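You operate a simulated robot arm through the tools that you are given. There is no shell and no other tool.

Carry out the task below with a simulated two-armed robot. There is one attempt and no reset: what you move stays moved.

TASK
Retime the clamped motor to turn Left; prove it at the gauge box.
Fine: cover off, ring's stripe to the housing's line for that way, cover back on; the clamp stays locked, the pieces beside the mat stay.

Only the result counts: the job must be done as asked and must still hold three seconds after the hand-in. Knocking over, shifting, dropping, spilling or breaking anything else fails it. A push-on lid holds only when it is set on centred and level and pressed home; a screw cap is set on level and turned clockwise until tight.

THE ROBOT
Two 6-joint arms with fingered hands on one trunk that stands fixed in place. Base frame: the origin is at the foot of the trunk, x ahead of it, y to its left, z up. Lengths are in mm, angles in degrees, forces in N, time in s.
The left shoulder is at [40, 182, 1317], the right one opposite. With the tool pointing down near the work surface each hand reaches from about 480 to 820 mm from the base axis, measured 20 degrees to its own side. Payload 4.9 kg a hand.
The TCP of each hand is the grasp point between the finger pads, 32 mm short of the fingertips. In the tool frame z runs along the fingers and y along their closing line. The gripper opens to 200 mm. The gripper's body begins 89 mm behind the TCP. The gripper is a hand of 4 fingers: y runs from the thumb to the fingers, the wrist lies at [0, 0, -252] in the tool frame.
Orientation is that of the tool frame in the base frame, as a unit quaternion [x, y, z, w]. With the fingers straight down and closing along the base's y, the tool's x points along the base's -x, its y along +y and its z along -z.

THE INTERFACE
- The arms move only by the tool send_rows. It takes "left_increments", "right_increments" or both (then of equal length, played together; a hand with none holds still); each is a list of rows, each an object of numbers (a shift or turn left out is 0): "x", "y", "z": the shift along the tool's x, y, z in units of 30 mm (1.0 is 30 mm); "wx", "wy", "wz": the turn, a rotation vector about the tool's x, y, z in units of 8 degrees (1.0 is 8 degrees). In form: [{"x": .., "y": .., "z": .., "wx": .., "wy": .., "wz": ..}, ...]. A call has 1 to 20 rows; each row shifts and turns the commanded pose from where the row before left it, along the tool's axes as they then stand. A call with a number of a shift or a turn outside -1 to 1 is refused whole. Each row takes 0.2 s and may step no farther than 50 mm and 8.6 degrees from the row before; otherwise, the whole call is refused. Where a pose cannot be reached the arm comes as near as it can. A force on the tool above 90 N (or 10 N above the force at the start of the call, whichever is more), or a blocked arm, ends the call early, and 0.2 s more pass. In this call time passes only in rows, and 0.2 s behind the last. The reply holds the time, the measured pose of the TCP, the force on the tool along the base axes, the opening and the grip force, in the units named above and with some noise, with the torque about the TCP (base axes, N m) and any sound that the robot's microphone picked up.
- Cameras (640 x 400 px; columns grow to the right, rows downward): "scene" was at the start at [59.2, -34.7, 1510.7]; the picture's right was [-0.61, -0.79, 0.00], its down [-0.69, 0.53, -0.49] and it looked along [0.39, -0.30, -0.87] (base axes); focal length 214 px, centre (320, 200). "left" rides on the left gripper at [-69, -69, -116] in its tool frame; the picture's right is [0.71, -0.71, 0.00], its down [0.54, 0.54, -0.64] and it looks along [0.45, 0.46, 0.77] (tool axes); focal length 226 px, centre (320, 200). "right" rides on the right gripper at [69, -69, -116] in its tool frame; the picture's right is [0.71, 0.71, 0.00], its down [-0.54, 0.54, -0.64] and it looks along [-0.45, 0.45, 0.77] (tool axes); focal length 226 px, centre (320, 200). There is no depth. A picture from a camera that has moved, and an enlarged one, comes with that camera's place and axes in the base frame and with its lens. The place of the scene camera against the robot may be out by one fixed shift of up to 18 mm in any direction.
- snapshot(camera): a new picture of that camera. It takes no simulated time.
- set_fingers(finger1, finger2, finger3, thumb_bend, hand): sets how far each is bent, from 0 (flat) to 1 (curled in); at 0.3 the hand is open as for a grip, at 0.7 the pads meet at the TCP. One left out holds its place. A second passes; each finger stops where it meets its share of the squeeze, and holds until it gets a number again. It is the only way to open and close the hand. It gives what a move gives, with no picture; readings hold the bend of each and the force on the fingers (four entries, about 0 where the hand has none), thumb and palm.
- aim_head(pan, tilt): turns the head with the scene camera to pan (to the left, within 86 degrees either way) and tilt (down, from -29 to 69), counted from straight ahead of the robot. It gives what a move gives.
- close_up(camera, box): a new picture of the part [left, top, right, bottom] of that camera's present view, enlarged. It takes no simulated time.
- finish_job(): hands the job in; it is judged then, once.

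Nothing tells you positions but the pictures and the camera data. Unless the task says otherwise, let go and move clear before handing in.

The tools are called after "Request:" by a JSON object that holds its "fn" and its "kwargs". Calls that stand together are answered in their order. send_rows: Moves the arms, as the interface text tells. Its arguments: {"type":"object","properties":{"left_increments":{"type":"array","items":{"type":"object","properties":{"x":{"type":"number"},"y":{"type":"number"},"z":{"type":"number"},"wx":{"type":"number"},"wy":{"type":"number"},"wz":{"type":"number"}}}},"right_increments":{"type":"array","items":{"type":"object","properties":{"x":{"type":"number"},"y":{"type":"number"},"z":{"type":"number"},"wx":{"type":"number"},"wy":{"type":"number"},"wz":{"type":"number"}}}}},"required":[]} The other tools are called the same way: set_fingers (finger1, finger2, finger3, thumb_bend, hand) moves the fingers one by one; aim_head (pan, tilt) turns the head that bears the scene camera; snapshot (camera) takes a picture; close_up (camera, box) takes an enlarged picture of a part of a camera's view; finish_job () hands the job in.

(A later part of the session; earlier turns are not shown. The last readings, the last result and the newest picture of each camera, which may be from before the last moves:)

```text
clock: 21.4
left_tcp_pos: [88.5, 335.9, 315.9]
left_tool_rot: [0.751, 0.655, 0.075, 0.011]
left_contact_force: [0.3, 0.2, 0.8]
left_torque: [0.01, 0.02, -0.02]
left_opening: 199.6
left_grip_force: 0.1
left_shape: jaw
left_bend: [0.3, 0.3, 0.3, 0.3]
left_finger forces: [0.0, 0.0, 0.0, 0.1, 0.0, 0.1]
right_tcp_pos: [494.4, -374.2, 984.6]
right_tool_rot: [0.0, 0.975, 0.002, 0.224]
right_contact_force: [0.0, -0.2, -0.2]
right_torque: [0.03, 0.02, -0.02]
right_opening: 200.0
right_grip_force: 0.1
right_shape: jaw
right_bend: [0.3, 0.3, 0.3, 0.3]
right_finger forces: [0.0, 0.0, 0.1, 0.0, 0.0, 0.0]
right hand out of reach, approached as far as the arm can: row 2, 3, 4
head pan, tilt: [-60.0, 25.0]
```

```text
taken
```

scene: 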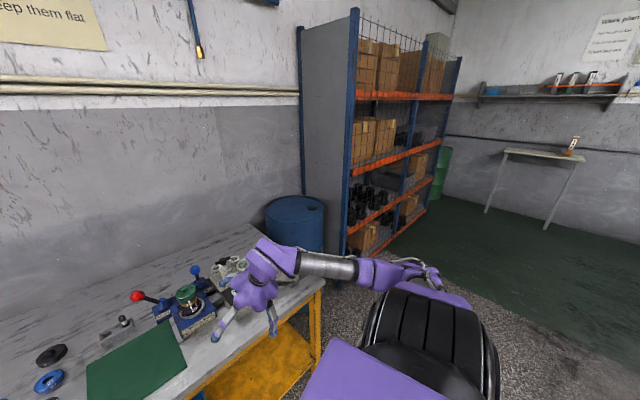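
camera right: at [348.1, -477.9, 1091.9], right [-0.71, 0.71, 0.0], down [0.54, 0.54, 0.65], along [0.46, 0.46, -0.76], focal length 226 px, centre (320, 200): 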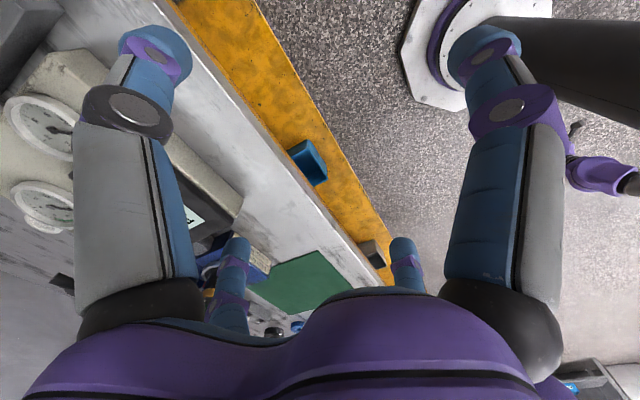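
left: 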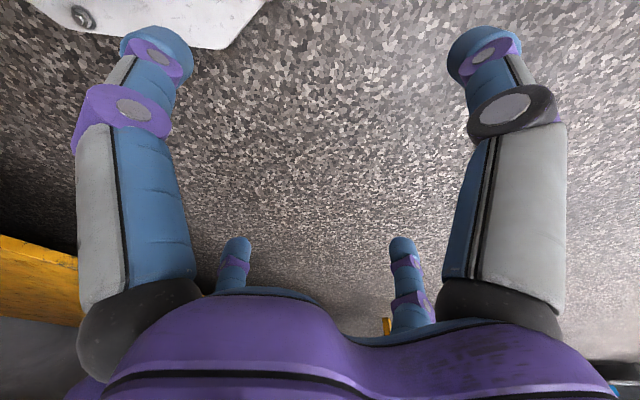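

Tilted 26° forward now, TCP at (494, -374, 985). Elbow fold was the last limit; moving forward should free it.

Request:
{"fn": "send_rows", "kwargs": {"right_increments": [{"x": -0.842, "y": 0.283, "z": 0.27}, {"x": -0.842, "y": 0.283, "z": 0.27}, {"x": -0.842, "y": 0.283, "z": 0.27}, {"x": -0.842, "y": 0.283, "z": 0.27}]}}

Request:
{"fn": "snapshot", "kwargs": {"camera": "right"}}

```text
clock: 22.4
left_tcp_pos: [88.3, 335.4, 315.3]
left_tool_rot: [0.751, 0.656, 0.076, 0.011]
left_contact_force: [0.3, -0.3, 0.1]
left_torque: [0.0, -0.02, -0.02]
left_opening: 199.8
left_grip_force: 0.0
left_shape: jaw
left_bend: [0.3, 0.3, 0.3, 0.3]
left_finger forces: [0.0, 0.0, 0.0, 0.0, 0.0, 0.0]
right_tcp_pos: [538.9, -408.2, 1012.6]
right_tool_rot: [0.0, 0.975, 0.001, 0.223]
right_contact_force: [-1.2, 0.6, 0.8]
right_torque: [0.0, 0.02, 0.03]
right_opening: 200.0
right_grip_force: 0.0
right_shape: jaw
right_bend: [0.3, 0.3, 0.3, 0.3]
right_finger forces: [0.0, 0.0, 0.0, 0.0, 0.0, 0.1]
right hand out of reach, approached as far as the arm can: row 1, 2, 3, 4
head pan, tilt: [-60.0, 25.0]
```

```text
taken
camera right: at [426.2, -477.9, 1085.4], right [-0.64, 0.71, -0.3], down [0.21, 0.54, 0.82], along [0.74, 0.46, -0.49], focal length 226 px, centre (320, 200)
```

right: 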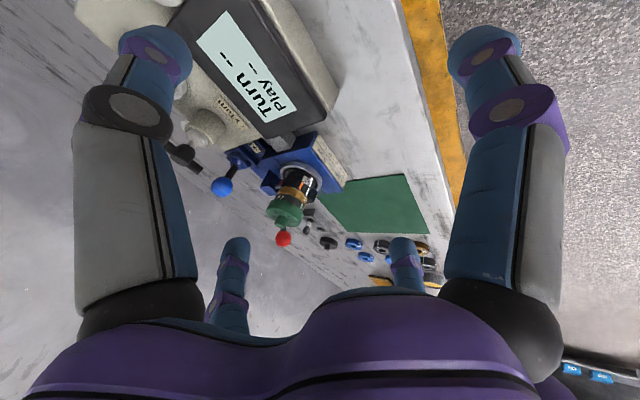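

The motor is visible ahead, but now the forearm-roll joint seems to be at its stop: the wrist also needs flipping (bending the other way). I'll check the forearm direction in the scene view before doing that in free space above the bench.

Request:
{"fn": "snapshot", "kwargs": {"camera": "scene"}}

Request:
{"fn": "close_up", "kwargs": {"camera": "scene", "box": [220, 180, 480, 340]}}

```text
taken
```

scene: 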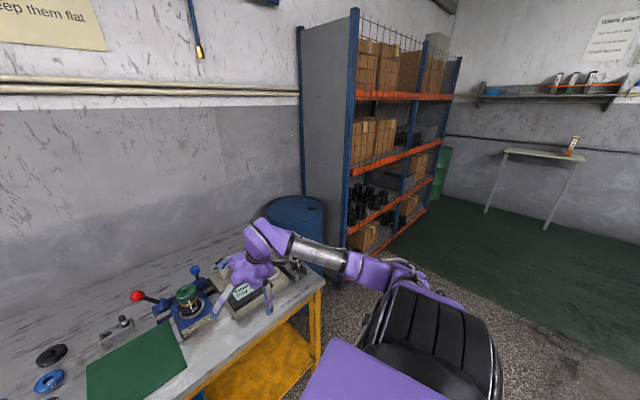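

```text
2.46 times, centred on (350, 260) of scene
camera zoom: at [52.6, -74.3, 1561.2], right [-0.87, -0.5, 0.0], down [-0.21, 0.37, -0.91], along [0.45, -0.78, -0.42], focal length 528 px, centre (246, 52)
```

zoom: 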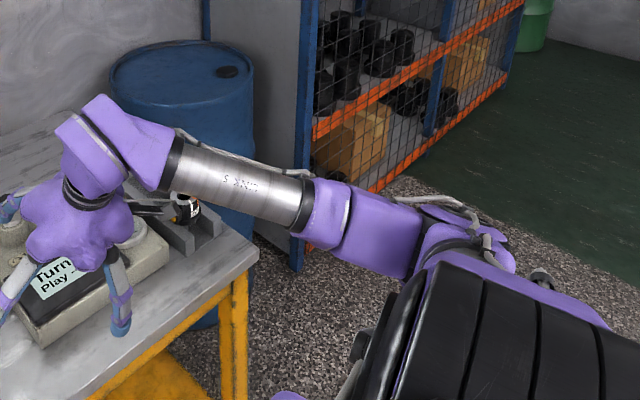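

The picture agrees with my estimate of the forearm direction. I'll now raise the hand about the wrist toward the forearm line (fingers forward), staying well above the bench.

Request:
{"fn": "send_rows", "kwargs": {"right_increments": [{"x": -0.916, "y": 0.262, "wx": -0.224, "wy": -0.781}, {"x": -0.916, "y": 0.262, "wx": -0.224, "wy": -0.781}, {"x": -0.916, "y": 0.262, "wx": -0.224, "wy": -0.781}, {"x": -0.916, "y": 0.262, "wx": -0.224, "wy": -0.781}, {"x": -0.916, "y": 0.262, "wx": -0.224, "wy": -0.781}, {"x": -0.916, "y": 0.262, "wx": -0.224, "wy": -0.781}, {"x": -0.916, "y": 0.262, "wx": -0.224, "wy": -0.781}, {"x": -0.916, "y": 0.262, "wx": -0.224, "wy": -0.781}]}}

Request:
{"fn": "snapshot", "kwargs": {"camera": "scene"}}

```text
clock: 24.2
left_tcp_pos: [88.6, 336.4, 316.3]
left_tool_rot: [0.752, 0.655, 0.076, 0.012]
left_contact_force: [-0.1, -0.1, -0.5]
left_torque: [-0.03, -0.03, 0.0]
left_opening: 200.0
left_grip_force: 0.2
left_shape: jaw
left_bend: [0.3, 0.3, 0.3, 0.3]
left_finger forces: [0.0, 0.1, 0.0, 0.0, 0.0, 0.0]
right_tcp_pos: [678.1, -350.2, 1175.1]
right_tool_rot: [-0.027, 0.782, 0.119, 0.611]
right_contact_force: [1.1, -0.2, 0.4]
right_torque: [0.01, -0.02, 0.0]
right_opening: 200.0
right_grip_force: 0.0
right_shape: jaw
right_bend: [0.3, 0.3, 0.3, 0.3]
right_finger forces: [0.1, 0.0, 0.0, 0.1, 0.1, 0.1]
head pan, tilt: [-60.0, 25.0]
```

```text
taken
```

scene: 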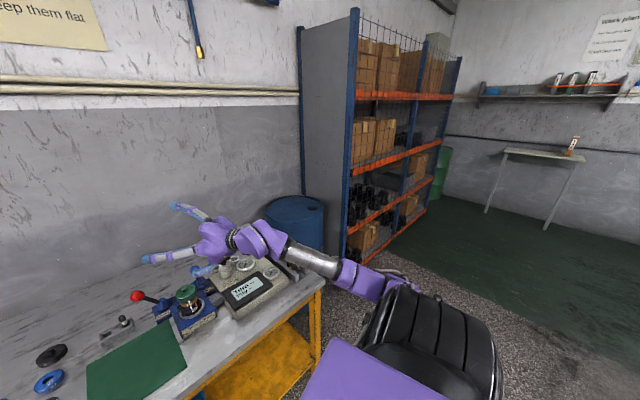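

The hand now points mostly forward. I'll continue through the straight-wrist pose and a bit beyond.

Request:
{"fn": "send_rows", "kwargs": {"right_increments": [{"x": -0.916, "y": 0.262, "wx": -0.224, "wy": -0.781}, {"x": -0.916, "y": 0.262, "wx": -0.224, "wy": -0.781}, {"x": -0.916, "y": 0.262, "wx": -0.224, "wy": -0.781}, {"x": -0.916, "y": 0.262, "wx": -0.224, "wy": -0.781}, {"x": -0.916, "y": 0.262, "wx": -0.224, "wy": -0.781}, {"x": -0.916, "y": 0.262, "wx": -0.224, "wy": -0.781}, {"x": -0.916, "y": 0.262, "wx": -0.224, "wy": -0.781}]}}

Request:
{"fn": "snapshot", "kwargs": {"camera": "scene"}}

Request:
{"fn": "close_up", "kwargs": {"camera": "scene", "box": [140, 140, 440, 320]}}

```text
clock: 25.8
left_tcp_pos: [87.2, 336.9, 315.7]
left_tool_rot: [0.751, 0.656, 0.076, 0.012]
left_contact_force: [-0.6, -0.2, 0.6]
left_torque: [0.01, -0.01, 0.0]
left_opening: 199.9
left_grip_force: 0.0
left_shape: jaw
left_bend: [0.3, 0.3, 0.3, 0.3]
left_finger forces: [0.0, 0.1, 0.1, 0.0, 0.0, 0.1]
right_tcp_pos: [671.9, -323.5, 1366.9]
right_tool_rot: [-0.046, 0.483, 0.201, 0.851]
right_contact_force: [-0.5, -1.1, -0.2]
right_torque: [0.0, 0.01, 0.0]
right_opening: 200.1
right_grip_force: 0.1
right_shape: jaw
right_bend: [0.3, 0.3, 0.3, 0.3]
right_finger forces: [0.1, 0.0, 0.1, 0.0, 0.0, 0.0]
right hand out of reach, approached as far as the arm can: row 5, 6, 7
head pan, tilt: [-60.0, 25.0]
```

```text
taken
```

scene: 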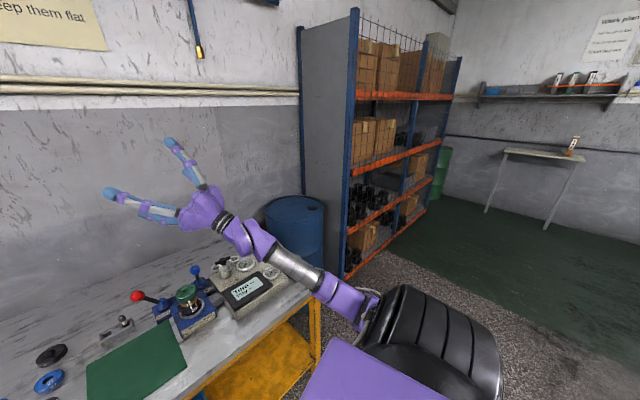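

```text
2.13 times, centred on (290, 230) of scene
camera zoom: at [52.6, -74.4, 1561.2], right [-0.87, -0.5, 0.0], down [-0.21, 0.37, -0.91], along [0.45, -0.78, -0.42], focal length 458 px, centre (384, 136)
```

zoom: 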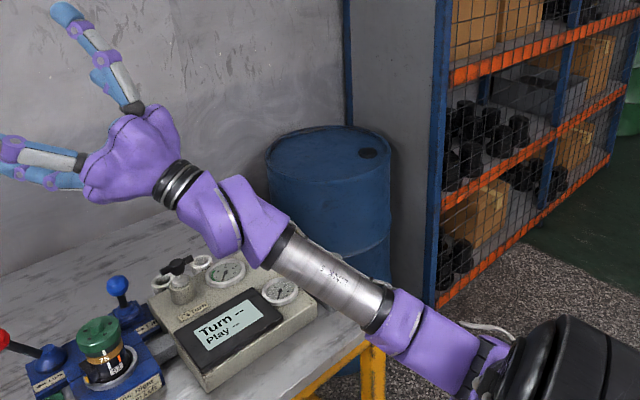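

The hand is now nearly in line with the forearm, slightly past it. I'll go a bit further up so the wrist bends clearly the other way.

Request:
{"fn": "send_rows", "kwargs": {"right_increments": [{"x": -0.916, "y": 0.262, "wx": -0.224, "wy": -0.781}, {"x": -0.916, "y": 0.262, "wx": -0.224, "wy": -0.781}]}}

Request:
{"fn": "close_up", "kwargs": {"camera": "scene", "box": [140, 100, 440, 320]}}

```text
clock: 26.4
left_tcp_pos: [88.0, 335.2, 317.1]
left_tool_rot: [0.752, 0.654, 0.076, 0.012]
left_contact_force: [-0.7, 0.3, 0.1]
left_torque: [0.03, -0.01, -0.01]
left_opening: 199.9
left_grip_force: 0.1
left_shape: jaw
left_bend: [0.3, 0.3, 0.3, 0.3]
left_finger forces: [0.0, 0.1, 0.0, 0.0, 0.1, 0.1]
right_tcp_pos: [638.8, -326.8, 1414.0]
right_tool_rot: [-0.05, 0.38, 0.221, 0.897]
right_contact_force: [1.2, 0.2, 0.3]
right_torque: [0.02, 0.03, -0.03]
right_opening: 200.1
right_grip_force: 0.0
right_shape: jaw
right_bend: [0.3, 0.3, 0.3, 0.3]
right_finger forces: [0.0, 0.0, 0.1, 0.1, 0.0, 0.0]
head pan, tilt: [-60.0, 25.0]
```

```text
1.82 times, centred on (290, 210) of scene
camera zoom: at [52.6, -74.3, 1561.2], right [-0.87, -0.5, 0.0], down [-0.21, 0.37, -0.91], along [0.45, -0.78, -0.42], focal length 390 px, centre (374, 182)
```

zoom: 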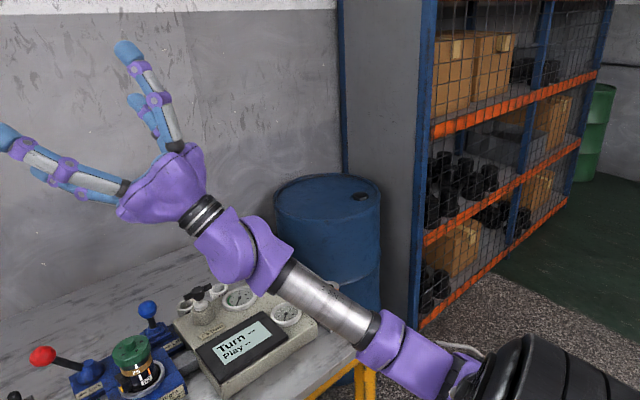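

The wrist now bends about 20° above the forearm line. I'll swing the hand around the forearm axis (over to the right side and down) so it ends up bent downward on the flipped side.

Request:
{"fn": "send_rows", "kwargs": {"right_increments": [{"x": -0.169, "y": -0.335, "wx": 0.286, "wy": -0.144, "wz": 0.947}, {"x": -0.169, "y": -0.335, "wx": 0.286, "wy": -0.144, "wz": 0.947}, {"x": -0.169, "y": -0.335, "wx": 0.286, "wy": -0.144, "wz": 0.947}, {"x": -0.169, "y": -0.335, "wx": 0.286, "wy": -0.144, "wz": 0.947}, {"x": -0.169, "y": -0.335, "wx": 0.286, "wy": -0.144, "wz": 0.947}, {"x": -0.169, "y": -0.335, "wx": 0.286, "wy": -0.144, "wz": 0.947}]}}

Request:
{"fn": "snapshot", "kwargs": {"camera": "scene"}}

```text
clock: 27.8
left_tcp_pos: [88.7, 335.7, 316.8]
left_tool_rot: [0.752, 0.655, 0.077, 0.012]
left_contact_force: [-0.1, -0.7, 1.4]
left_torque: [-0.01, 0.01, -0.01]
left_opening: 199.9
left_grip_force: 0.0
left_shape: jaw
left_bend: [0.3, 0.3, 0.3, 0.3]
left_finger forces: [0.0, 0.0, 0.0, 0.0, 0.0, 0.0]
right_tcp_pos: [655.6, -390.3, 1409.2]
right_tool_rot: [0.219, 0.339, 0.506, 0.762]
right_contact_force: [0.5, -1.3, 0.0]
right_torque: [0.03, 0.01, 0.01]
right_opening: 200.0
right_grip_force: 0.1
right_shape: jaw
right_bend: [0.3, 0.3, 0.3, 0.3]
right_finger forces: [0.0, 0.1, 0.0, 0.0, 0.1, 0.0]
head pan, tilt: [-60.0, 25.0]
```

```text
taken
```

scene: 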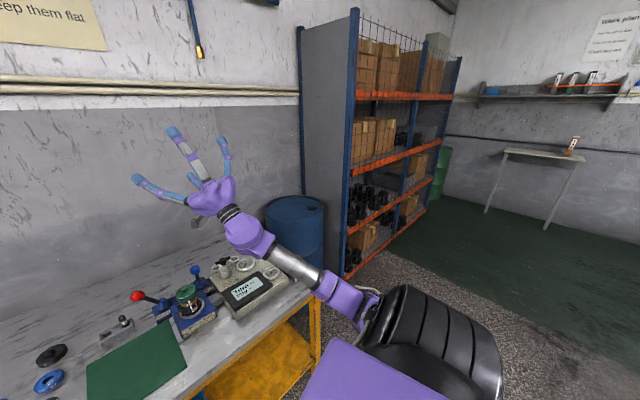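

No limits so far. I'll continue the swing around to the down side.

Request:
{"fn": "send_rows", "kwargs": {"right_increments": [{"x": -0.169, "y": -0.335, "wx": 0.286, "wy": -0.144, "wz": 0.947}, {"x": -0.169, "y": -0.335, "wx": 0.286, "wy": -0.144, "wz": 0.947}, {"x": -0.169, "y": -0.335, "wx": 0.286, "wy": -0.144, "wz": 0.947}, {"x": -0.169, "y": -0.335, "wx": 0.286, "wy": -0.144, "wz": 0.947}, {"x": -0.169, "y": -0.335, "wx": 0.286, "wy": -0.144, "wz": 0.947}, {"x": -0.169, "y": -0.335, "wx": 0.286, "wy": -0.144, "wz": 0.947}, {"x": -0.169, "y": -0.335, "wx": 0.286, "wy": -0.144, "wz": 0.947}, {"x": -0.169, "y": -0.335, "wx": 0.286, "wy": -0.144, "wz": 0.947}, {"x": -0.169, "y": -0.335, "wx": 0.286, "wy": -0.144, "wz": 0.947}, {"x": -0.169, "y": -0.335, "wx": 0.286, "wy": -0.144, "wz": 0.947}, {"x": -0.169, "y": -0.335, "wx": 0.286, "wy": -0.144, "wz": 0.947}, {"x": -0.169, "y": -0.335, "wx": 0.286, "wy": -0.144, "wz": 0.947}, {"x": -0.169, "y": -0.335, "wx": 0.286, "wy": -0.144, "wz": 0.947}, {"x": -0.169, "y": -0.335, "wx": 0.286, "wy": -0.144, "wz": 0.947}, {"x": -0.169, "y": -0.335, "wx": 0.286, "wy": -0.144, "wz": 0.947}]}}

Request:
{"fn": "snapshot", "kwargs": {"camera": "scene"}}

```text
clock: 31.0
left_tcp_pos: [88.4, 336.3, 315.9]
left_tool_rot: [0.752, 0.655, 0.077, 0.012]
left_contact_force: [-0.3, 0.0, 0.1]
left_torque: [0.01, 0.0, -0.01]
left_opening: 199.9
left_grip_force: 0.0
left_shape: jaw
left_bend: [0.3, 0.3, 0.3, 0.3]
left_finger forces: [0.1, 0.0, 0.0, 0.0, 0.0, 0.0]
right_tcp_pos: [719.4, -379.1, 1284.3]
right_tool_rot: [0.641, 0.021, 0.766, -0.047]
right_contact_force: [-0.8, 0.0, -0.7]
right_torque: [0.0, 0.01, -0.03]
right_opening: 200.1
right_grip_force: 0.0
right_shape: jaw
right_bend: [0.3, 0.3, 0.3, 0.3]
right_finger forces: [0.0, 0.0, 0.0, 0.1, 0.0, 0.0]
head pan, tilt: [-60.0, 25.0]
```

```text
taken
```

scene: 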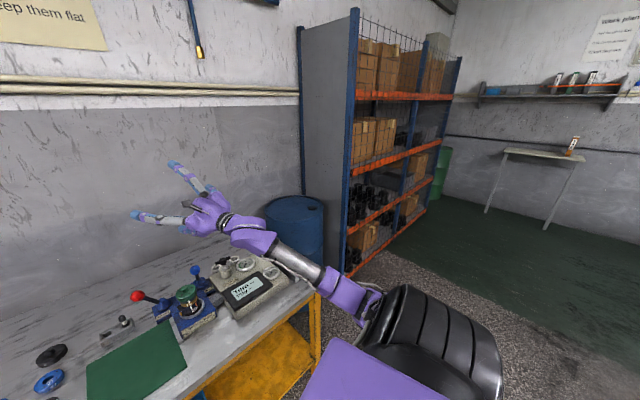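

The wrist is flipped. Now I'll bend the hand down again (about the wrist) to roughly 30° from vertical.

Request:
{"fn": "send_rows", "kwargs": {"right_increments": [{"x": -0.95, "wy": -0.81}, {"x": -0.95, "wy": -0.81}, {"x": -0.95, "wy": -0.81}, {"x": -0.95, "wy": -0.81}, {"x": -0.95, "wy": -0.81}, {"x": -0.95, "wy": -0.81}, {"x": -0.95, "wy": -0.81}, {"x": -0.95, "wy": -0.81}, {"x": -0.95, "wy": -0.81}, {"x": -0.95, "wy": -0.81}]}}

Request:
{"fn": "snapshot", "kwargs": {"camera": "scene"}}

Request:
{"fn": "snapshot", "kwargs": {"camera": "right"}}

```text
clock: 33.2
left_tcp_pos: [87.9, 336.1, 315.5]
left_tool_rot: [0.752, 0.655, 0.077, 0.012]
left_contact_force: [0.0, -0.1, -0.9]
left_torque: [0.01, 0.02, 0.01]
left_opening: 199.8
left_grip_force: 0.1
left_shape: jaw
left_bend: [0.3, 0.3, 0.3, 0.3]
left_finger forces: [0.0, 0.1, 0.1, 0.0, 0.1, 0.1]
right_tcp_pos: [632.0, -381.3, 1029.1]
right_tool_rot: [0.952, 0.044, 0.303, -0.027]
right_contact_force: [-0.1, -0.3, -1.0]
right_torque: [0.02, -0.02, -0.02]
right_opening: 199.9
right_grip_force: 0.1
right_shape: jaw
right_bend: [0.3, 0.3, 0.3, 0.3]
right_finger forces: [0.1, 0.1, 0.1, 0.0, 0.1, 0.0]
head pan, tilt: [-60.0, 25.0]
```

```text
taken
```

scene: 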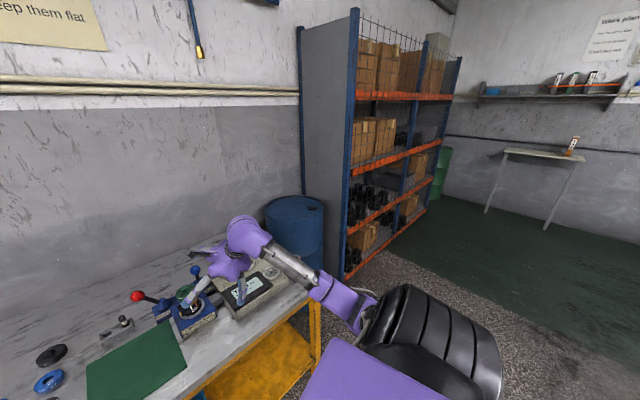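

```text
taken
camera right: at [614.3, -318.1, 1163.4], right [0.64, -0.66, 0.39], down [-0.76, -0.62, 0.2], along [0.12, -0.42, -0.9], focal length 226 px, centre (320, 200)
```

right: 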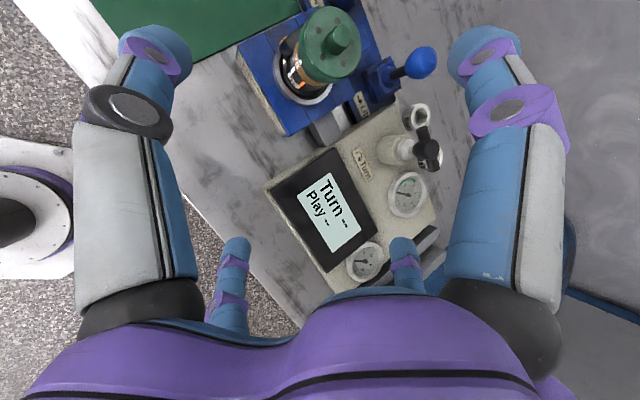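

Excellent: the arm is now in a good posture with the motor in view. Next I'll yaw the hand so its camera faces the motor's line side (from the robot's side) and the fingers straddle the connector block.

Request:
{"fn": "send_rows", "kwargs": {"right_increments": [{"wz": -1}, {"wz": -1}, {"wz": -1}, {"wz": -1}, {"wz": -1}, {"wz": -1}, {"wz": -1}, {"wz": -1}, {"wz": -1}, {"wz": -1}, {"wz": -1}, {"wz": -1}, {"wz": -1}, {"wz": -1}, {"wz": -1}, {"wz": -1}, {"wz": -1}]}}

Request:
{"fn": "snapshot", "kwargs": {"camera": "right"}}

Request:
{"fn": "aim_head", "kwargs": {"pan": -30, "tilt": 45}}

Request:
{"fn": "snapshot", "kwargs": {"camera": "scene"}}

```text
clock: 36.8
left_tcp_pos: [88.3, 336.9, 316.3]
left_tool_rot: [0.752, 0.655, 0.076, 0.012]
left_contact_force: [-0.1, -0.1, 0.1]
left_torque: [-0.02, -0.01, 0.02]
left_opening: 199.9
left_grip_force: 0.1
left_shape: jaw
left_bend: [0.3, 0.3, 0.3, 0.3]
left_finger forces: [0.0, 0.1, 0.0, 0.0, 0.0, 0.0]
right_tcp_pos: [630.7, -381.3, 1027.1]
right_tool_rot: [0.316, 0.898, 0.139, 0.273]
right_contact_force: [-0.9, 0.0, -0.5]
right_torque: [0.01, -0.02, 0.03]
right_opening: 200.1
right_grip_force: 0.0
right_shape: jaw
right_bend: [0.3, 0.3, 0.3, 0.3]
right_finger forces: [0.0, 0.0, 0.1, 0.1, 0.0, 0.1]
head pan, tilt: [-60.0, 25.0]
```

```text
taken
camera right: at [486.1, -399.6, 1064.8], right [-0.11, 0.99, 0.01], down [0.25, 0.01, 0.97], along [0.96, 0.11, -0.25], focal length 226 px, centre (320, 200)
```

right: 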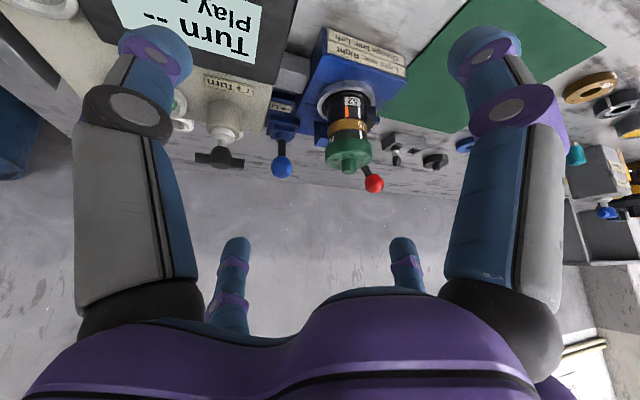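

```text
clock: 37.8
left_tcp_pos: [88.5, 337.1, 316.3]
left_tool_rot: [0.752, 0.655, 0.077, 0.011]
left_contact_force: [-0.2, -0.3, 0.3]
left_torque: [0.03, 0.02, 0.02]
left_opening: 199.8
left_grip_force: 0.1
left_shape: jaw
left_bend: [0.3, 0.3, 0.3, 0.3]
left_finger forces: [0.0, 0.0, 0.0, 0.1, 0.0, 0.0]
right_tcp_pos: [631.0, -381.6, 1028.5]
right_tool_rot: [0.317, 0.898, 0.139, 0.272]
right_contact_force: [-0.1, 0.5, 0.0]
right_torque: [0.0, 0.04, 0.0]
right_opening: 200.0
right_grip_force: 0.0
right_shape: jaw
right_bend: [0.3, 0.3, 0.3, 0.3]
right_finger forces: [0.0, 0.1, 0.1, 0.0, 0.0, 0.0]
head pan, tilt: [-30.0, 45.0]
```

```text
taken
```

scene: 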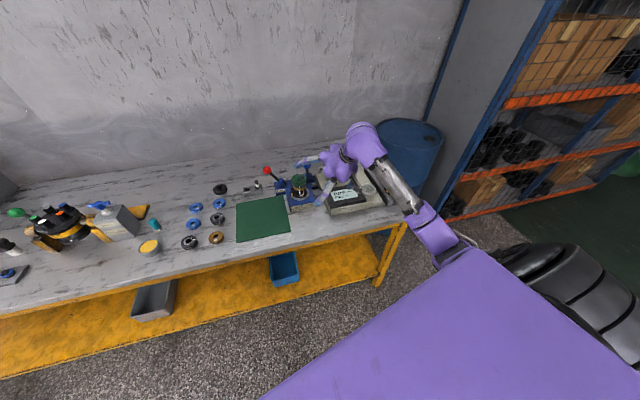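

The camera now faces the motor's line side (picture is upside down). I'll zoom in on the motor.

Request:
{"fn": "close_up", "kwargs": {"camera": "right", "box": [300, 70, 400, 190]}}

Request:
{"fn": "close_up", "kwargs": {"camera": "right", "box": [160, 60, 420, 210]}}

Request:
{"fn": "close_up", "kwargs": {"camera": "scene", "box": [260, 150, 340, 220]}}

```text
3.33 times, centred on (350, 130) of right
camera zoom: at [486.0, -399.3, 1064.9], right [-0.11, 0.99, 0.02], down [0.25, 0.01, 0.97], along [0.96, 0.11, -0.25], focal length 754 px, centre (220, 433)
```

zoom: 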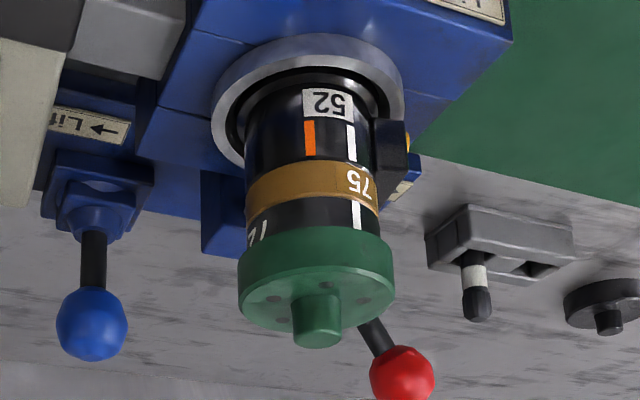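

```text
2.46 times, centred on (290, 135) of right
camera zoom: at [486.0, -399.3, 1064.9], right [-0.11, 0.99, 0.02], down [0.25, 0.01, 0.97], along [0.96, 0.11, -0.25], focal length 556 px, centre (394, 360)
```

zoom: 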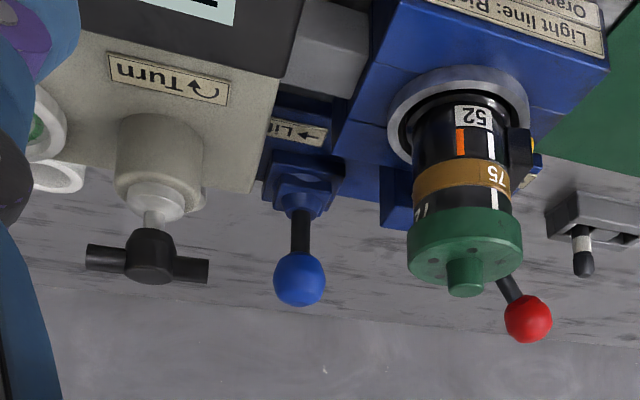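

```text
5.71 times, centred on (300, 185) of scene
camera zoom: at [77.0, -35.2, 1530.6], right [-0.5, -0.87, 0.0], down [-0.61, 0.35, -0.71], along [0.61, -0.35, -0.71], focal length 1226 px, centre (434, 286)
```

zoom: 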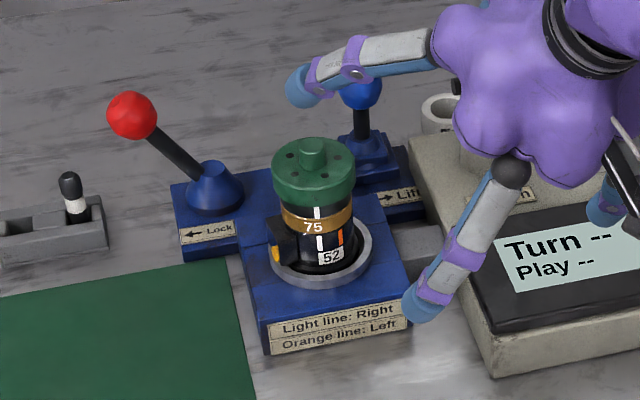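

Triangulating, I get the motor axis at about (761, -327), knob top z≈952, cover 62 mm wide from z≈924 to 939, clamp ring top ≈855. I'll half-close the fingers, then move above the motor while reducing the tilt.

Request:
{"fn": "set_fingers", "kwargs": {"hand": "right", "finger1": 0.45, "finger2": 0.45, "finger3": 0.45, "thumb_bend": 0.45}}

Request:
{"fn": "snapshot", "kwargs": {"camera": "right"}}

Request:
{"fn": "close_up", "kwargs": {"camera": "scene", "box": [270, 110, 400, 220]}}

```text
clock: 38.8
left_tcp_pos: [88.3, 336.0, 315.9]
left_tool_rot: [0.751, 0.655, 0.077, 0.012]
left_contact_force: [-0.7, 0.1, 0.3]
left_torque: [0.02, 0.02, 0.01]
left_opening: 199.7
left_grip_force: 0.0
left_shape: jaw
left_bend: [0.3, 0.3, 0.3, 0.3]
left_finger forces: [0.0, 0.0, 0.0, 0.1, 0.0, 0.1]
right_tcp_pos: [631.4, -382.2, 1027.6]
right_tool_rot: [0.317, 0.898, 0.139, 0.271]
right_contact_force: [0.1, -0.6, -0.1]
right_torque: [0.0, -0.03, -0.03]
right_opening: 88.0
right_grip_force: 0.0
right_shape: fingers
right_bend: [0.45, 0.45, 0.45, 0.45]
right_finger forces: [0.0, 0.0, 0.0, 0.0, 0.1, 0.0]
head pan, tilt: [-30.0, 45.0]
```

```text
taken
camera right: at [486.0, -399.4, 1064.9], right [-0.11, 0.99, 0.02], down [0.25, 0.01, 0.97], along [0.96, 0.11, -0.25], focal length 226 px, centre (320, 200)
```

right: 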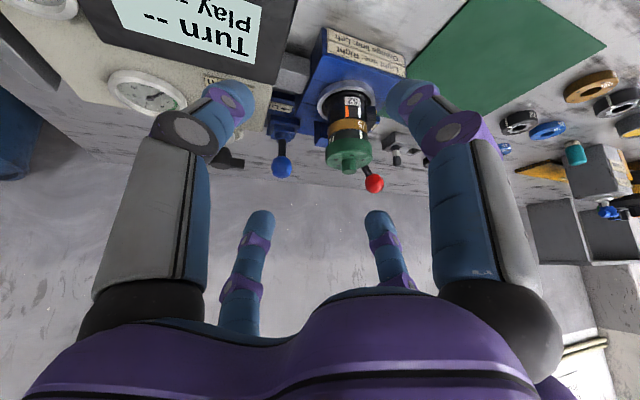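

```text
3.64 times, centred on (335, 165) of scene
camera zoom: at [77.0, -35.2, 1530.6], right [-0.5, -0.87, 0.0], down [-0.61, 0.35, -0.71], along [0.61, -0.35, -0.71], focal length 780 px, centre (266, 327)
```

zoom: 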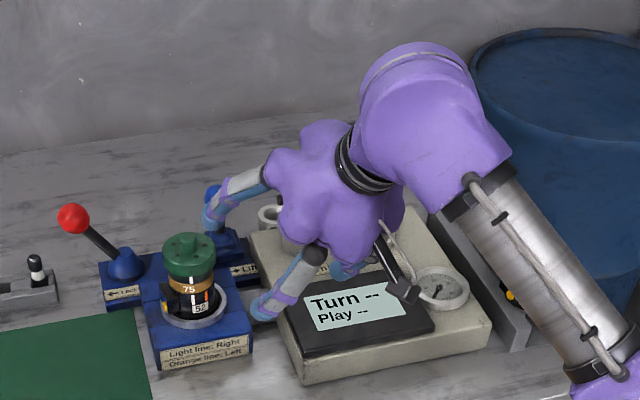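

Fingers now span 88 mm. I'll move over the motor at about z=1040 while reducing the tilt to about 15°.

Request:
{"fn": "send_rows", "kwargs": {"right_increments": [{"x": -0.362, "y": 0.738, "z": 0.463}, {"x": -0.362, "y": 0.738, "z": 0.463}, {"x": -0.362, "y": 0.738, "z": 0.463}, {"x": -0.362, "y": 0.738, "z": 0.463}, {"x": -0.362, "y": 0.738, "z": 0.463}, {"wx": 0.48, "wy": 0.455}, {"wx": 0.48, "wy": 0.455}, {"wx": 0.48, "wy": 0.455}, {"wx": 0.48, "wy": 0.455}]}}

Request:
{"fn": "snapshot", "kwargs": {"camera": "right"}}

Request:
{"fn": "close_up", "kwargs": {"camera": "scene", "box": [250, 110, 380, 220]}}

```text
clock: 40.8
left_tcp_pos: [89.6, 335.8, 315.6]
left_tool_rot: [0.751, 0.655, 0.076, 0.012]
left_contact_force: [0.0, 0.8, -0.5]
left_torque: [-0.01, 0.03, 0.03]
left_opening: 199.7
left_grip_force: 0.0
left_shape: jaw
left_bend: [0.3, 0.3, 0.3, 0.3]
left_finger forces: [0.0, 0.0, 0.0, 0.0, 0.1, 0.0]
right_tcp_pos: [762.8, -326.5, 1039.4]
right_tool_rot: [0.329, 0.936, 0.057, 0.111]
right_contact_force: [-0.6, -0.1, -0.1]
right_torque: [-0.04, 0.03, -0.02]
right_opening: 87.7
right_grip_force: 0.0
right_shape: fingers
right_bend: [0.45, 0.45, 0.45, 0.45]
right_finger forces: [0.0, 0.1, 0.1, 0.0, 0.1, 0.2]
head pan, tilt: [-30.0, 45.0]
```

```text
taken
camera right: at [639.3, -341.3, 1127.7], right [-0.11, 0.99, 0.01], down [0.58, 0.06, 0.81], along [0.81, 0.09, -0.58], focal length 226 px, centre (320, 200)
```

right: 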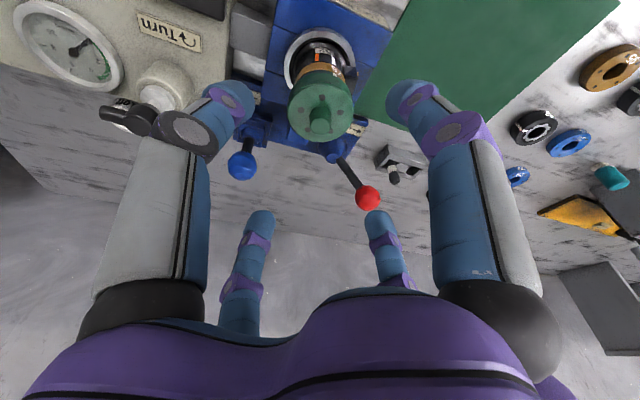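

```text
3.64 times, centred on (315, 165) of scene
camera zoom: at [76.9, -35.1, 1530.6], right [-0.5, -0.87, 0.0], down [-0.61, 0.35, -0.71], along [0.61, -0.35, -0.71], focal length 780 px, centre (338, 327)
```

zoom: 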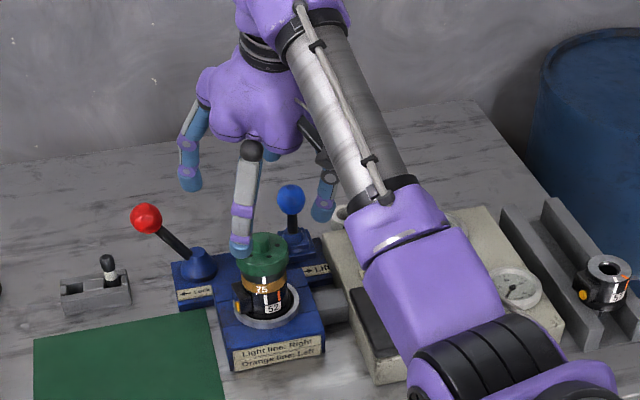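

The hand is over the motor and the scene camera still sees it. I'll take close-ups to refine the motor's position.

Request:
{"fn": "close_up", "kwargs": {"camera": "right", "box": [260, 20, 380, 160]}}

Request:
{"fn": "close_up", "kwargs": {"camera": "scene", "box": [270, 160, 330, 215]}}

```text
2.86 times, centred on (320, 90) of right
camera zoom: at [639.3, -341.3, 1127.7], right [-0.11, 0.99, 0.01], down [0.58, 0.06, 0.81], along [0.81, 0.09, -0.58], focal length 646 px, centre (320, 514)
```

zoom: 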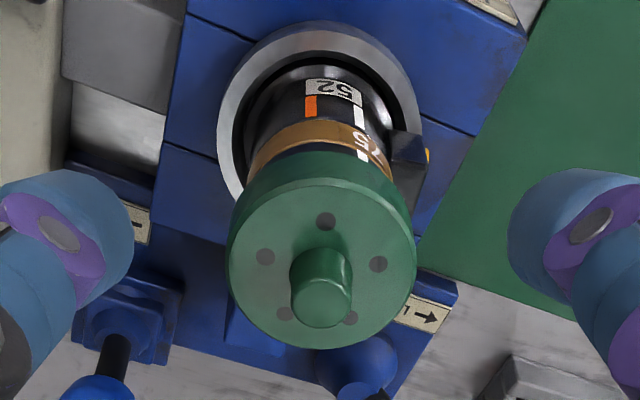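

```text
7.27 times, centred on (300, 188) of scene
camera zoom: at [76.9, -35.1, 1530.6], right [-0.5, -0.87, 0.0], down [-0.61, 0.35, -0.71], along [0.61, -0.35, -0.71], focal length 1560 px, centre (466, 291)
```

zoom: 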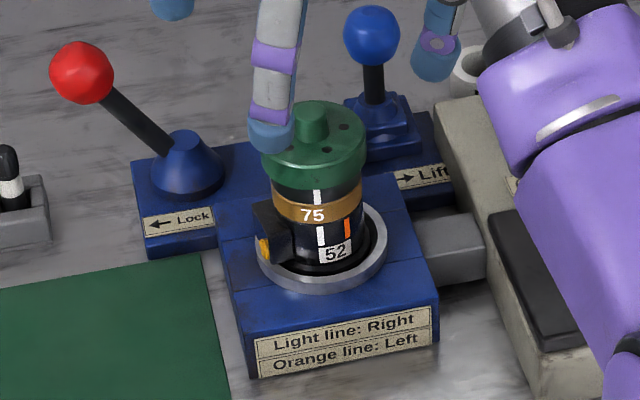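

The cover has five dots and a centre knob; axis ≈ (765.5, -326), knob top ≈ 950. I'll lower to z≈1000 and remove the remaining tilt.

Request:
{"fn": "send_rows", "kwargs": {"right_increments": [{"x": 0.09, "y": -0.09, "z": 0.64}, {"x": 0.09, "y": -0.09, "z": 0.64}, {"wx": 0.65, "wy": 0.616}, {"wx": 0.65, "wy": 0.616}]}}

Request:
{"fn": "snapshot", "kwargs": {"camera": "right"}}

Request:
{"fn": "close_up", "kwargs": {"camera": "right", "box": [240, 40, 400, 240]}}

Request:
{"fn": "close_up", "kwargs": {"camera": "scene", "box": [265, 145, 335, 215]}}

```text
clock: 41.8
left_tcp_pos: [88.7, 337.0, 315.9]
left_tool_rot: [0.752, 0.655, 0.076, 0.012]
left_contact_force: [0.0, 0.4, 0.4]
left_torque: [-0.03, -0.01, 0.02]
left_opening: 200.0
left_grip_force: 0.0
left_shape: jaw
left_bend: [0.3, 0.3, 0.3, 0.3]
left_finger forces: [0.1, 0.1, 0.0, 0.1, 0.0, 0.1]
right_tcp_pos: [763.6, -326.6, 1001.8]
right_tool_rot: [0.332, 0.943, 0.0, 0.0]
right_contact_force: [-0.9, 0.1, 0.2]
right_torque: [0.02, -0.02, -0.03]
right_opening: 87.5
right_grip_force: 0.0
right_shape: fingers
right_bend: [0.45, 0.45, 0.45, 0.45]
right_finger forces: [0.0, 0.0, 0.0, 0.0, 0.1, 0.0]
head pan, tilt: [-30.0, 45.0]
```

```text
taken
camera right: at [666.8, -337.5, 1116.6], right [-0.11, 0.99, 0.0], down [0.76, 0.08, 0.64], along [0.64, 0.07, -0.77], focal length 226 px, centre (320, 200)
```

right: 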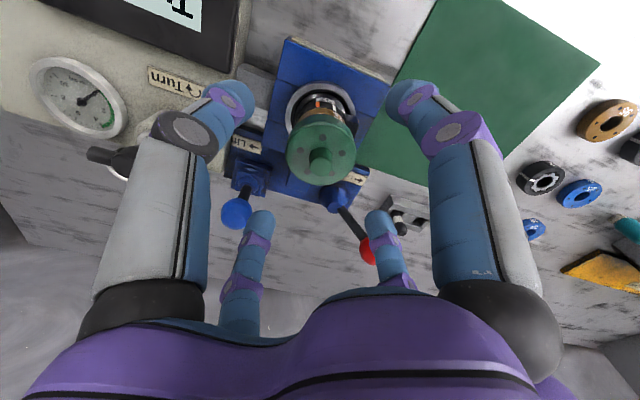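

```text
2.00 times, centred on (320, 140) of right
camera zoom: at [666.8, -337.5, 1116.6], right [-0.11, 0.99, 0.0], down [0.76, 0.08, 0.64], along [0.64, 0.07, -0.77], focal length 452 px, centre (320, 320)
```

zoom: 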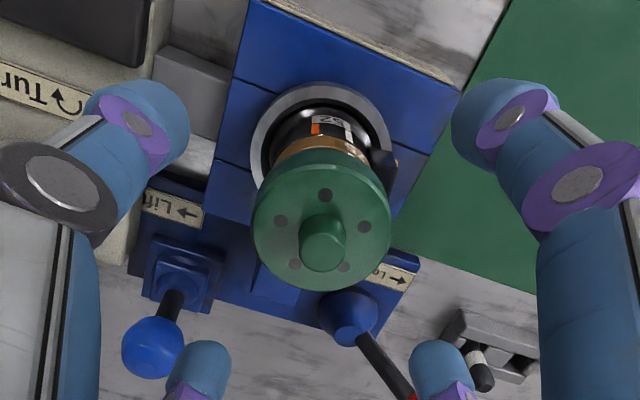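

```text
5.71 times, centred on (300, 180) of scene
camera zoom: at [76.7, -35.1, 1530.6], right [-0.5, -0.87, 0.0], down [-0.61, 0.35, -0.71], along [0.61, -0.35, -0.71], focal length 1226 px, centre (434, 314)
```

zoom: 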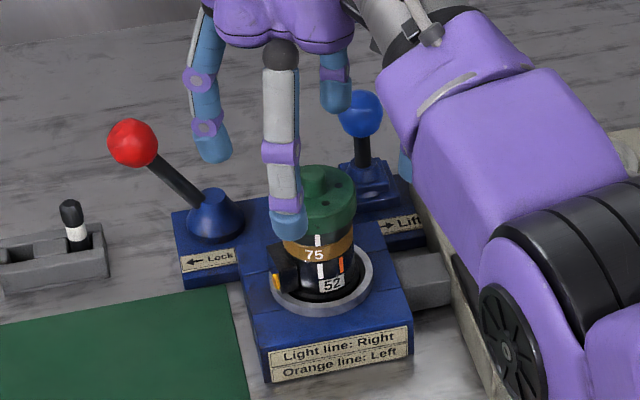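

The tool is exactly vertical at z≈1002 with no limits hit. I'll lower in steps over the cover with the fingers spread around it.

Request:
{"fn": "send_rows", "kwargs": {"right_increments": [{"x": -0.015, "y": 0.03, "z": 0.75}, {"z": 0.75}]}}

Request:
{"fn": "close_up", "kwargs": {"camera": "right", "box": [200, 60, 440, 280]}}

Request:
{"fn": "close_up", "kwargs": {"camera": "scene", "box": [265, 145, 335, 215]}}

```text
clock: 42.4
left_tcp_pos: [88.2, 335.7, 316.4]
left_tool_rot: [0.752, 0.655, 0.076, 0.012]
left_contact_force: [0.1, -0.1, 1.0]
left_torque: [-0.05, -0.01, 0.0]
left_opening: 199.9
left_grip_force: 0.1
left_shape: jaw
left_bend: [0.3, 0.3, 0.3, 0.3]
left_finger forces: [0.0, 0.0, 0.0, 0.0, 0.0, 0.0]
right_tcp_pos: [764.3, -325.3, 957.3]
right_tool_rot: [0.332, 0.943, 0.0, 0.001]
right_contact_force: [0.3, 0.2, 0.7]
right_torque: [-0.02, 0.01, 0.01]
right_opening: 87.7
right_grip_force: 0.0
right_shape: fingers
right_bend: [0.45, 0.45, 0.45, 0.45]
right_finger forces: [0.0, 0.0, 0.0, 0.1, 0.0, 0.0]
head pan, tilt: [-30.0, 45.0]
```

```text
1.82 times, centred on (320, 170) of right
camera zoom: at [667.9, -336.3, 1071.5], right [-0.11, 0.99, 0.0], down [0.76, 0.08, 0.64], along [0.64, 0.07, -0.77], focal length 411 px, centre (320, 254)
```

zoom: 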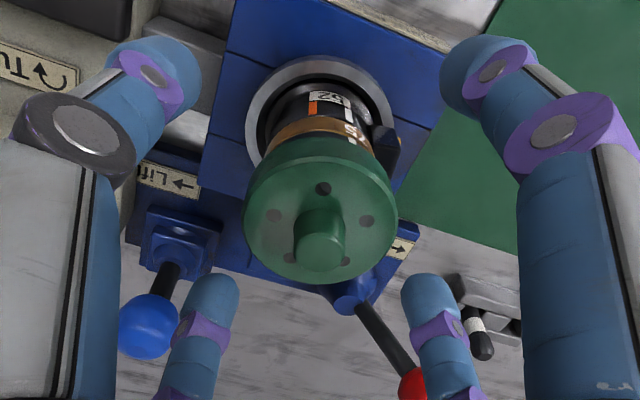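

```text
5.71 times, centred on (300, 180) of scene
camera zoom: at [77.0, -35.2, 1530.6], right [-0.5, -0.87, 0.0], down [-0.61, 0.35, -0.71], along [0.61, -0.35, -0.71], focal length 1226 px, centre (434, 314)
```

zoom: 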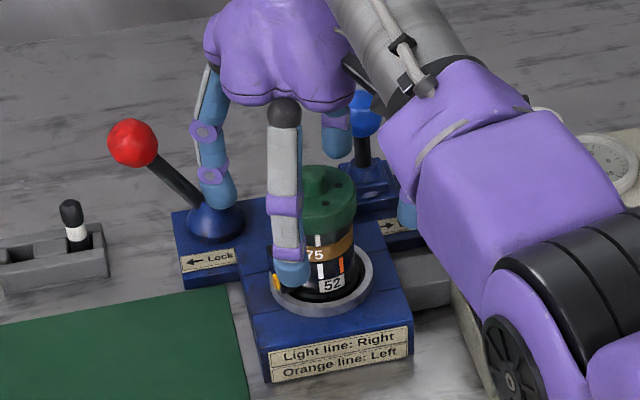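

The fingertips sit around the cover. I'll raise slightly so that the tips meet only the cover's rim (z 924–939), then close gently in steps.

Request:
{"fn": "send_rows", "kwargs": {"right_increments": [{"x": -0.04, "y": 0.015, "z": -0.167}]}}

Request:
{"fn": "set_fingers", "kwargs": {"hand": "right", "finger1": 0.49, "finger2": 0.49, "finger3": 0.49, "thumb_bend": 0.49}}

Request:
{"fn": "close_up", "kwargs": {"camera": "right", "box": [200, 60, 440, 280]}}

Request:
{"fn": "close_up", "kwargs": {"camera": "scene", "box": [270, 155, 330, 210]}}

```text
clock: 42.8
left_tcp_pos: [88.3, 335.5, 316.4]
left_tool_rot: [0.751, 0.655, 0.076, 0.011]
left_contact_force: [0.3, 0.2, -0.3]
left_torque: [0.01, 0.01, -0.02]
left_opening: 199.9
left_grip_force: 0.1
left_shape: jaw
left_bend: [0.3, 0.3, 0.3, 0.3]
left_finger forces: [0.0, 0.1, 0.0, 0.1, 0.1, 0.0]
right_tcp_pos: [766.4, -326.8, 961.9]
right_tool_rot: [0.332, 0.943, 0.0, 0.0]
right_contact_force: [-0.8, 0.1, -1.2]
right_torque: [0.02, -0.03, -0.01]
right_opening: 87.7
right_grip_force: 0.0
right_shape: fingers
right_bend: [0.45, 0.45, 0.45, 0.45]
right_finger forces: [0.1, 0.0, 0.1, 0.1, 0.1, 0.0]
head pan, tilt: [-30.0, 45.0]
```

```text
clock: 43.8
left_tcp_pos: [87.0, 336.7, 316.6]
left_tool_rot: [0.752, 0.655, 0.077, 0.012]
left_contact_force: [0.0, -0.2, 0.8]
left_torque: [0.02, 0.03, 0.0]
left_opening: 200.1
left_grip_force: 0.0
left_shape: jaw
left_bend: [0.3, 0.3, 0.3, 0.3]
left_finger forces: [0.1, 0.0, 0.0, 0.0, 0.0, 0.0]
right_tcp_pos: [766.5, -325.5, 961.7]
right_tool_rot: [0.332, 0.943, 0.0, 0.0]
right_contact_force: [0.4, -1.1, 0.2]
right_torque: [0.0, -0.03, 0.0]
right_opening: 73.4
right_grip_force: 0.0
right_shape: fingers
right_bend: [0.49, 0.49, 0.49, 0.49]
right_finger forces: [0.0, 0.1, 0.0, 0.1, 0.0, 0.0]
head pan, tilt: [-30.0, 45.0]
```

```text
1.82 times, centred on (320, 170) of right
camera zoom: at [669.4, -337.0, 1076.5], right [-0.11, 0.99, 0.0], down [0.76, 0.08, 0.64], along [0.64, 0.07, -0.77], focal length 411 px, centre (320, 254)
```

zoom: 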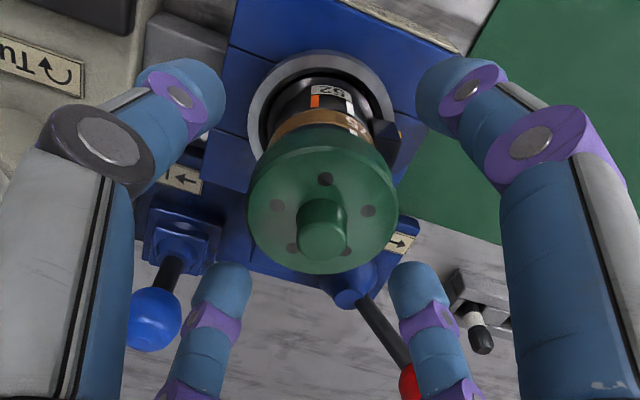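

```text
7.27 times, centred on (300, 182) of scene
camera zoom: at [77.0, -35.2, 1530.6], right [-0.5, -0.87, 0.0], down [-0.61, 0.35, -0.71], along [0.61, -0.35, -0.71], focal length 1560 px, centre (466, 327)
```

zoom: 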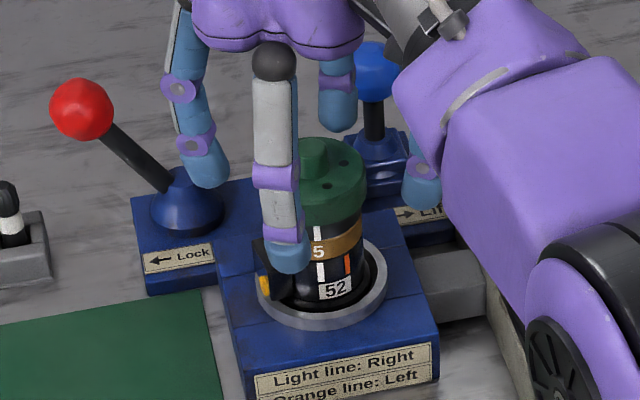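

No contact yet (opening 73 mm by the readout). I'll close a little further and watch the finger forces.

Request:
{"fn": "set_fingers", "kwargs": {"hand": "right", "finger1": 0.53, "finger2": 0.53, "finger3": 0.53, "thumb_bend": 0.53}}

Request:
{"fn": "close_up", "kwargs": {"camera": "right", "box": [200, 60, 440, 280]}}

Request:
{"fn": "close_up", "kwargs": {"camera": "scene", "box": [270, 155, 330, 210]}}

```text
clock: 44.8
left_tcp_pos: [88.3, 336.5, 315.7]
left_tool_rot: [0.751, 0.655, 0.076, 0.012]
left_contact_force: [-0.6, 1.1, -0.6]
left_torque: [0.01, -0.02, -0.02]
left_opening: 200.0
left_grip_force: 0.1
left_shape: jaw
left_bend: [0.3, 0.3, 0.3, 0.3]
left_finger forces: [0.0, 0.0, 0.1, 0.1, 0.0, 0.0]
right_tcp_pos: [765.1, -325.3, 961.4]
right_tool_rot: [0.334, 0.943, 0.0, 0.0]
right_contact_force: [0.7, 0.4, 0.5]
right_torque: [-0.01, -0.02, 0.0]
right_opening: 58.6
right_grip_force: 0.0
right_shape: fingers
right_bend: [0.53, 0.53, 0.53, 0.53]
right_finger forces: [0.0, 0.1, 0.0, 0.0, 0.0, 0.0]
head pan, tilt: [-30.0, 45.0]
```

```text
1.82 times, centred on (320, 170) of right
camera zoom: at [669.4, -337.0, 1076.5], right [-0.11, 0.99, 0.0], down [0.76, 0.08, 0.64], along [0.64, 0.07, -0.77], focal length 411 px, centre (320, 254)
```

zoom: 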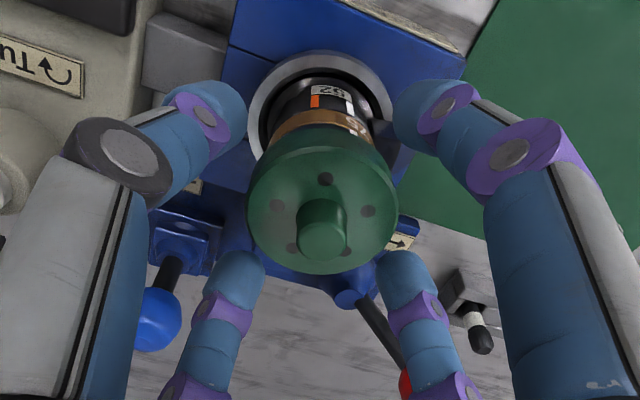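

```text
7.27 times, centred on (300, 182) of scene
camera zoom: at [77.0, -35.2, 1530.6], right [-0.5, -0.87, 0.0], down [-0.61, 0.35, -0.71], along [0.61, -0.35, -0.71], focal length 1560 px, centre (466, 327)
```

zoom: 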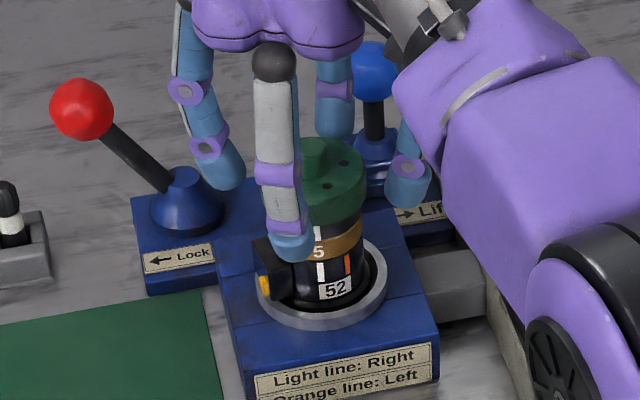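

Still clear; the domed fingertips are at the cover's height (z≈930). I'll close until contact.

Request:
{"fn": "set_fingers", "kwargs": {"hand": "right", "finger1": 0.6, "finger2": 0.6, "finger3": 0.6, "thumb_bend": 0.6}}

Request:
{"fn": "close_up", "kwargs": {"camera": "right", "box": [200, 60, 440, 280]}}

Request:
{"fn": "close_up", "kwargs": {"camera": "scene", "box": [270, 155, 330, 210]}}

```text
clock: 45.8
left_tcp_pos: [89.5, 336.1, 315.8]
left_tool_rot: [0.752, 0.655, 0.076, 0.012]
left_contact_force: [0.9, -0.1, 0.5]
left_torque: [-0.02, 0.02, 0.0]
left_opening: 200.0
left_grip_force: 0.0
left_shape: jaw
left_bend: [0.3, 0.3, 0.3, 0.3]
left_finger forces: [0.0, 0.0, 0.0, 0.0, 0.0, 0.0]
right_tcp_pos: [766.9, -326.2, 962.5]
right_tool_rot: [0.333, 0.943, -0.001, 0.0]
right_contact_force: [-0.2, -0.6, -0.4]
right_torque: [0.03, 0.01, 0.01]
right_opening: 38.9
right_grip_force: 5.3
right_shape: fingers
right_bend: [0.58, 0.58, 0.58, 0.59]
right_finger forces: [2.3, 3.2, 2.4, 0.0, 2.9, 0.0]
head pan, tilt: [-30.0, 45.0]
```

```text
1.82 times, centred on (320, 170) of right
camera zoom: at [669.4, -337.0, 1076.5], right [-0.11, 0.99, 0.0], down [0.76, 0.08, 0.64], along [0.64, 0.07, -0.77], focal length 411 px, centre (320, 254)
```

zoom: 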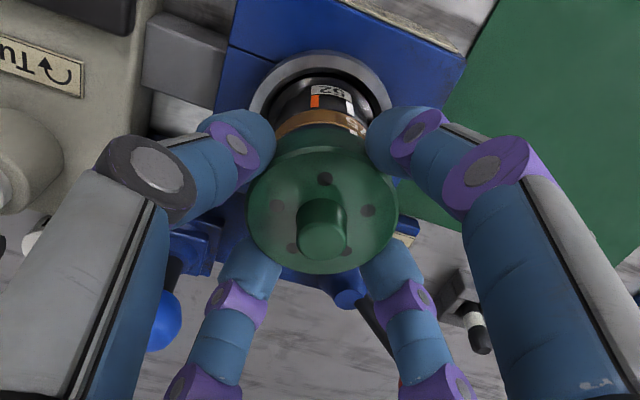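

```text
7.27 times, centred on (300, 182) of scene
camera zoom: at [77.0, -35.2, 1530.6], right [-0.5, -0.87, 0.0], down [-0.61, 0.35, -0.71], along [0.61, -0.35, -0.71], focal length 1560 px, centre (466, 327)
```

zoom: 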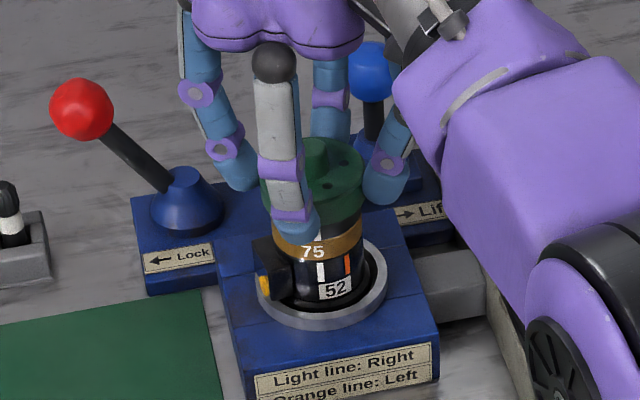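

All four fingertips now touch the cover evenly with no side load. I'll tighten the grip a little and check the forces.

Request:
{"fn": "set_fingers", "kwargs": {"hand": "right", "finger1": 0.66, "finger2": 0.66, "finger3": 0.66, "thumb_bend": 0.66}}

```text
clock: 46.8
left_tcp_pos: [89.2, 335.8, 316.6]
left_tool_rot: [0.752, 0.655, 0.076, 0.011]
left_contact_force: [-0.8, -0.6, -0.7]
left_torque: [0.0, 0.0, -0.02]
left_opening: 199.7
left_grip_force: 0.0
left_shape: jaw
left_bend: [0.3, 0.3, 0.3, 0.3]
left_finger forces: [0.0, 0.1, 0.0, 0.0, 0.0, 0.1]
right_tcp_pos: [766.4, -326.2, 961.9]
right_tool_rot: [0.333, 0.943, 0.0, 0.0]
right_contact_force: [-1.0, -1.7, 1.3]
right_torque: [0.04, 0.08, 0.03]
right_opening: 36.4
right_grip_force: 20.0
right_shape: fingers
right_bend: [0.6, 0.59, 0.6, 0.61]
right_finger forces: [9.7, 9.8, 9.1, 0.0, 11.6, 0.0]
head pan, tilt: [-30.0, 45.0]
```

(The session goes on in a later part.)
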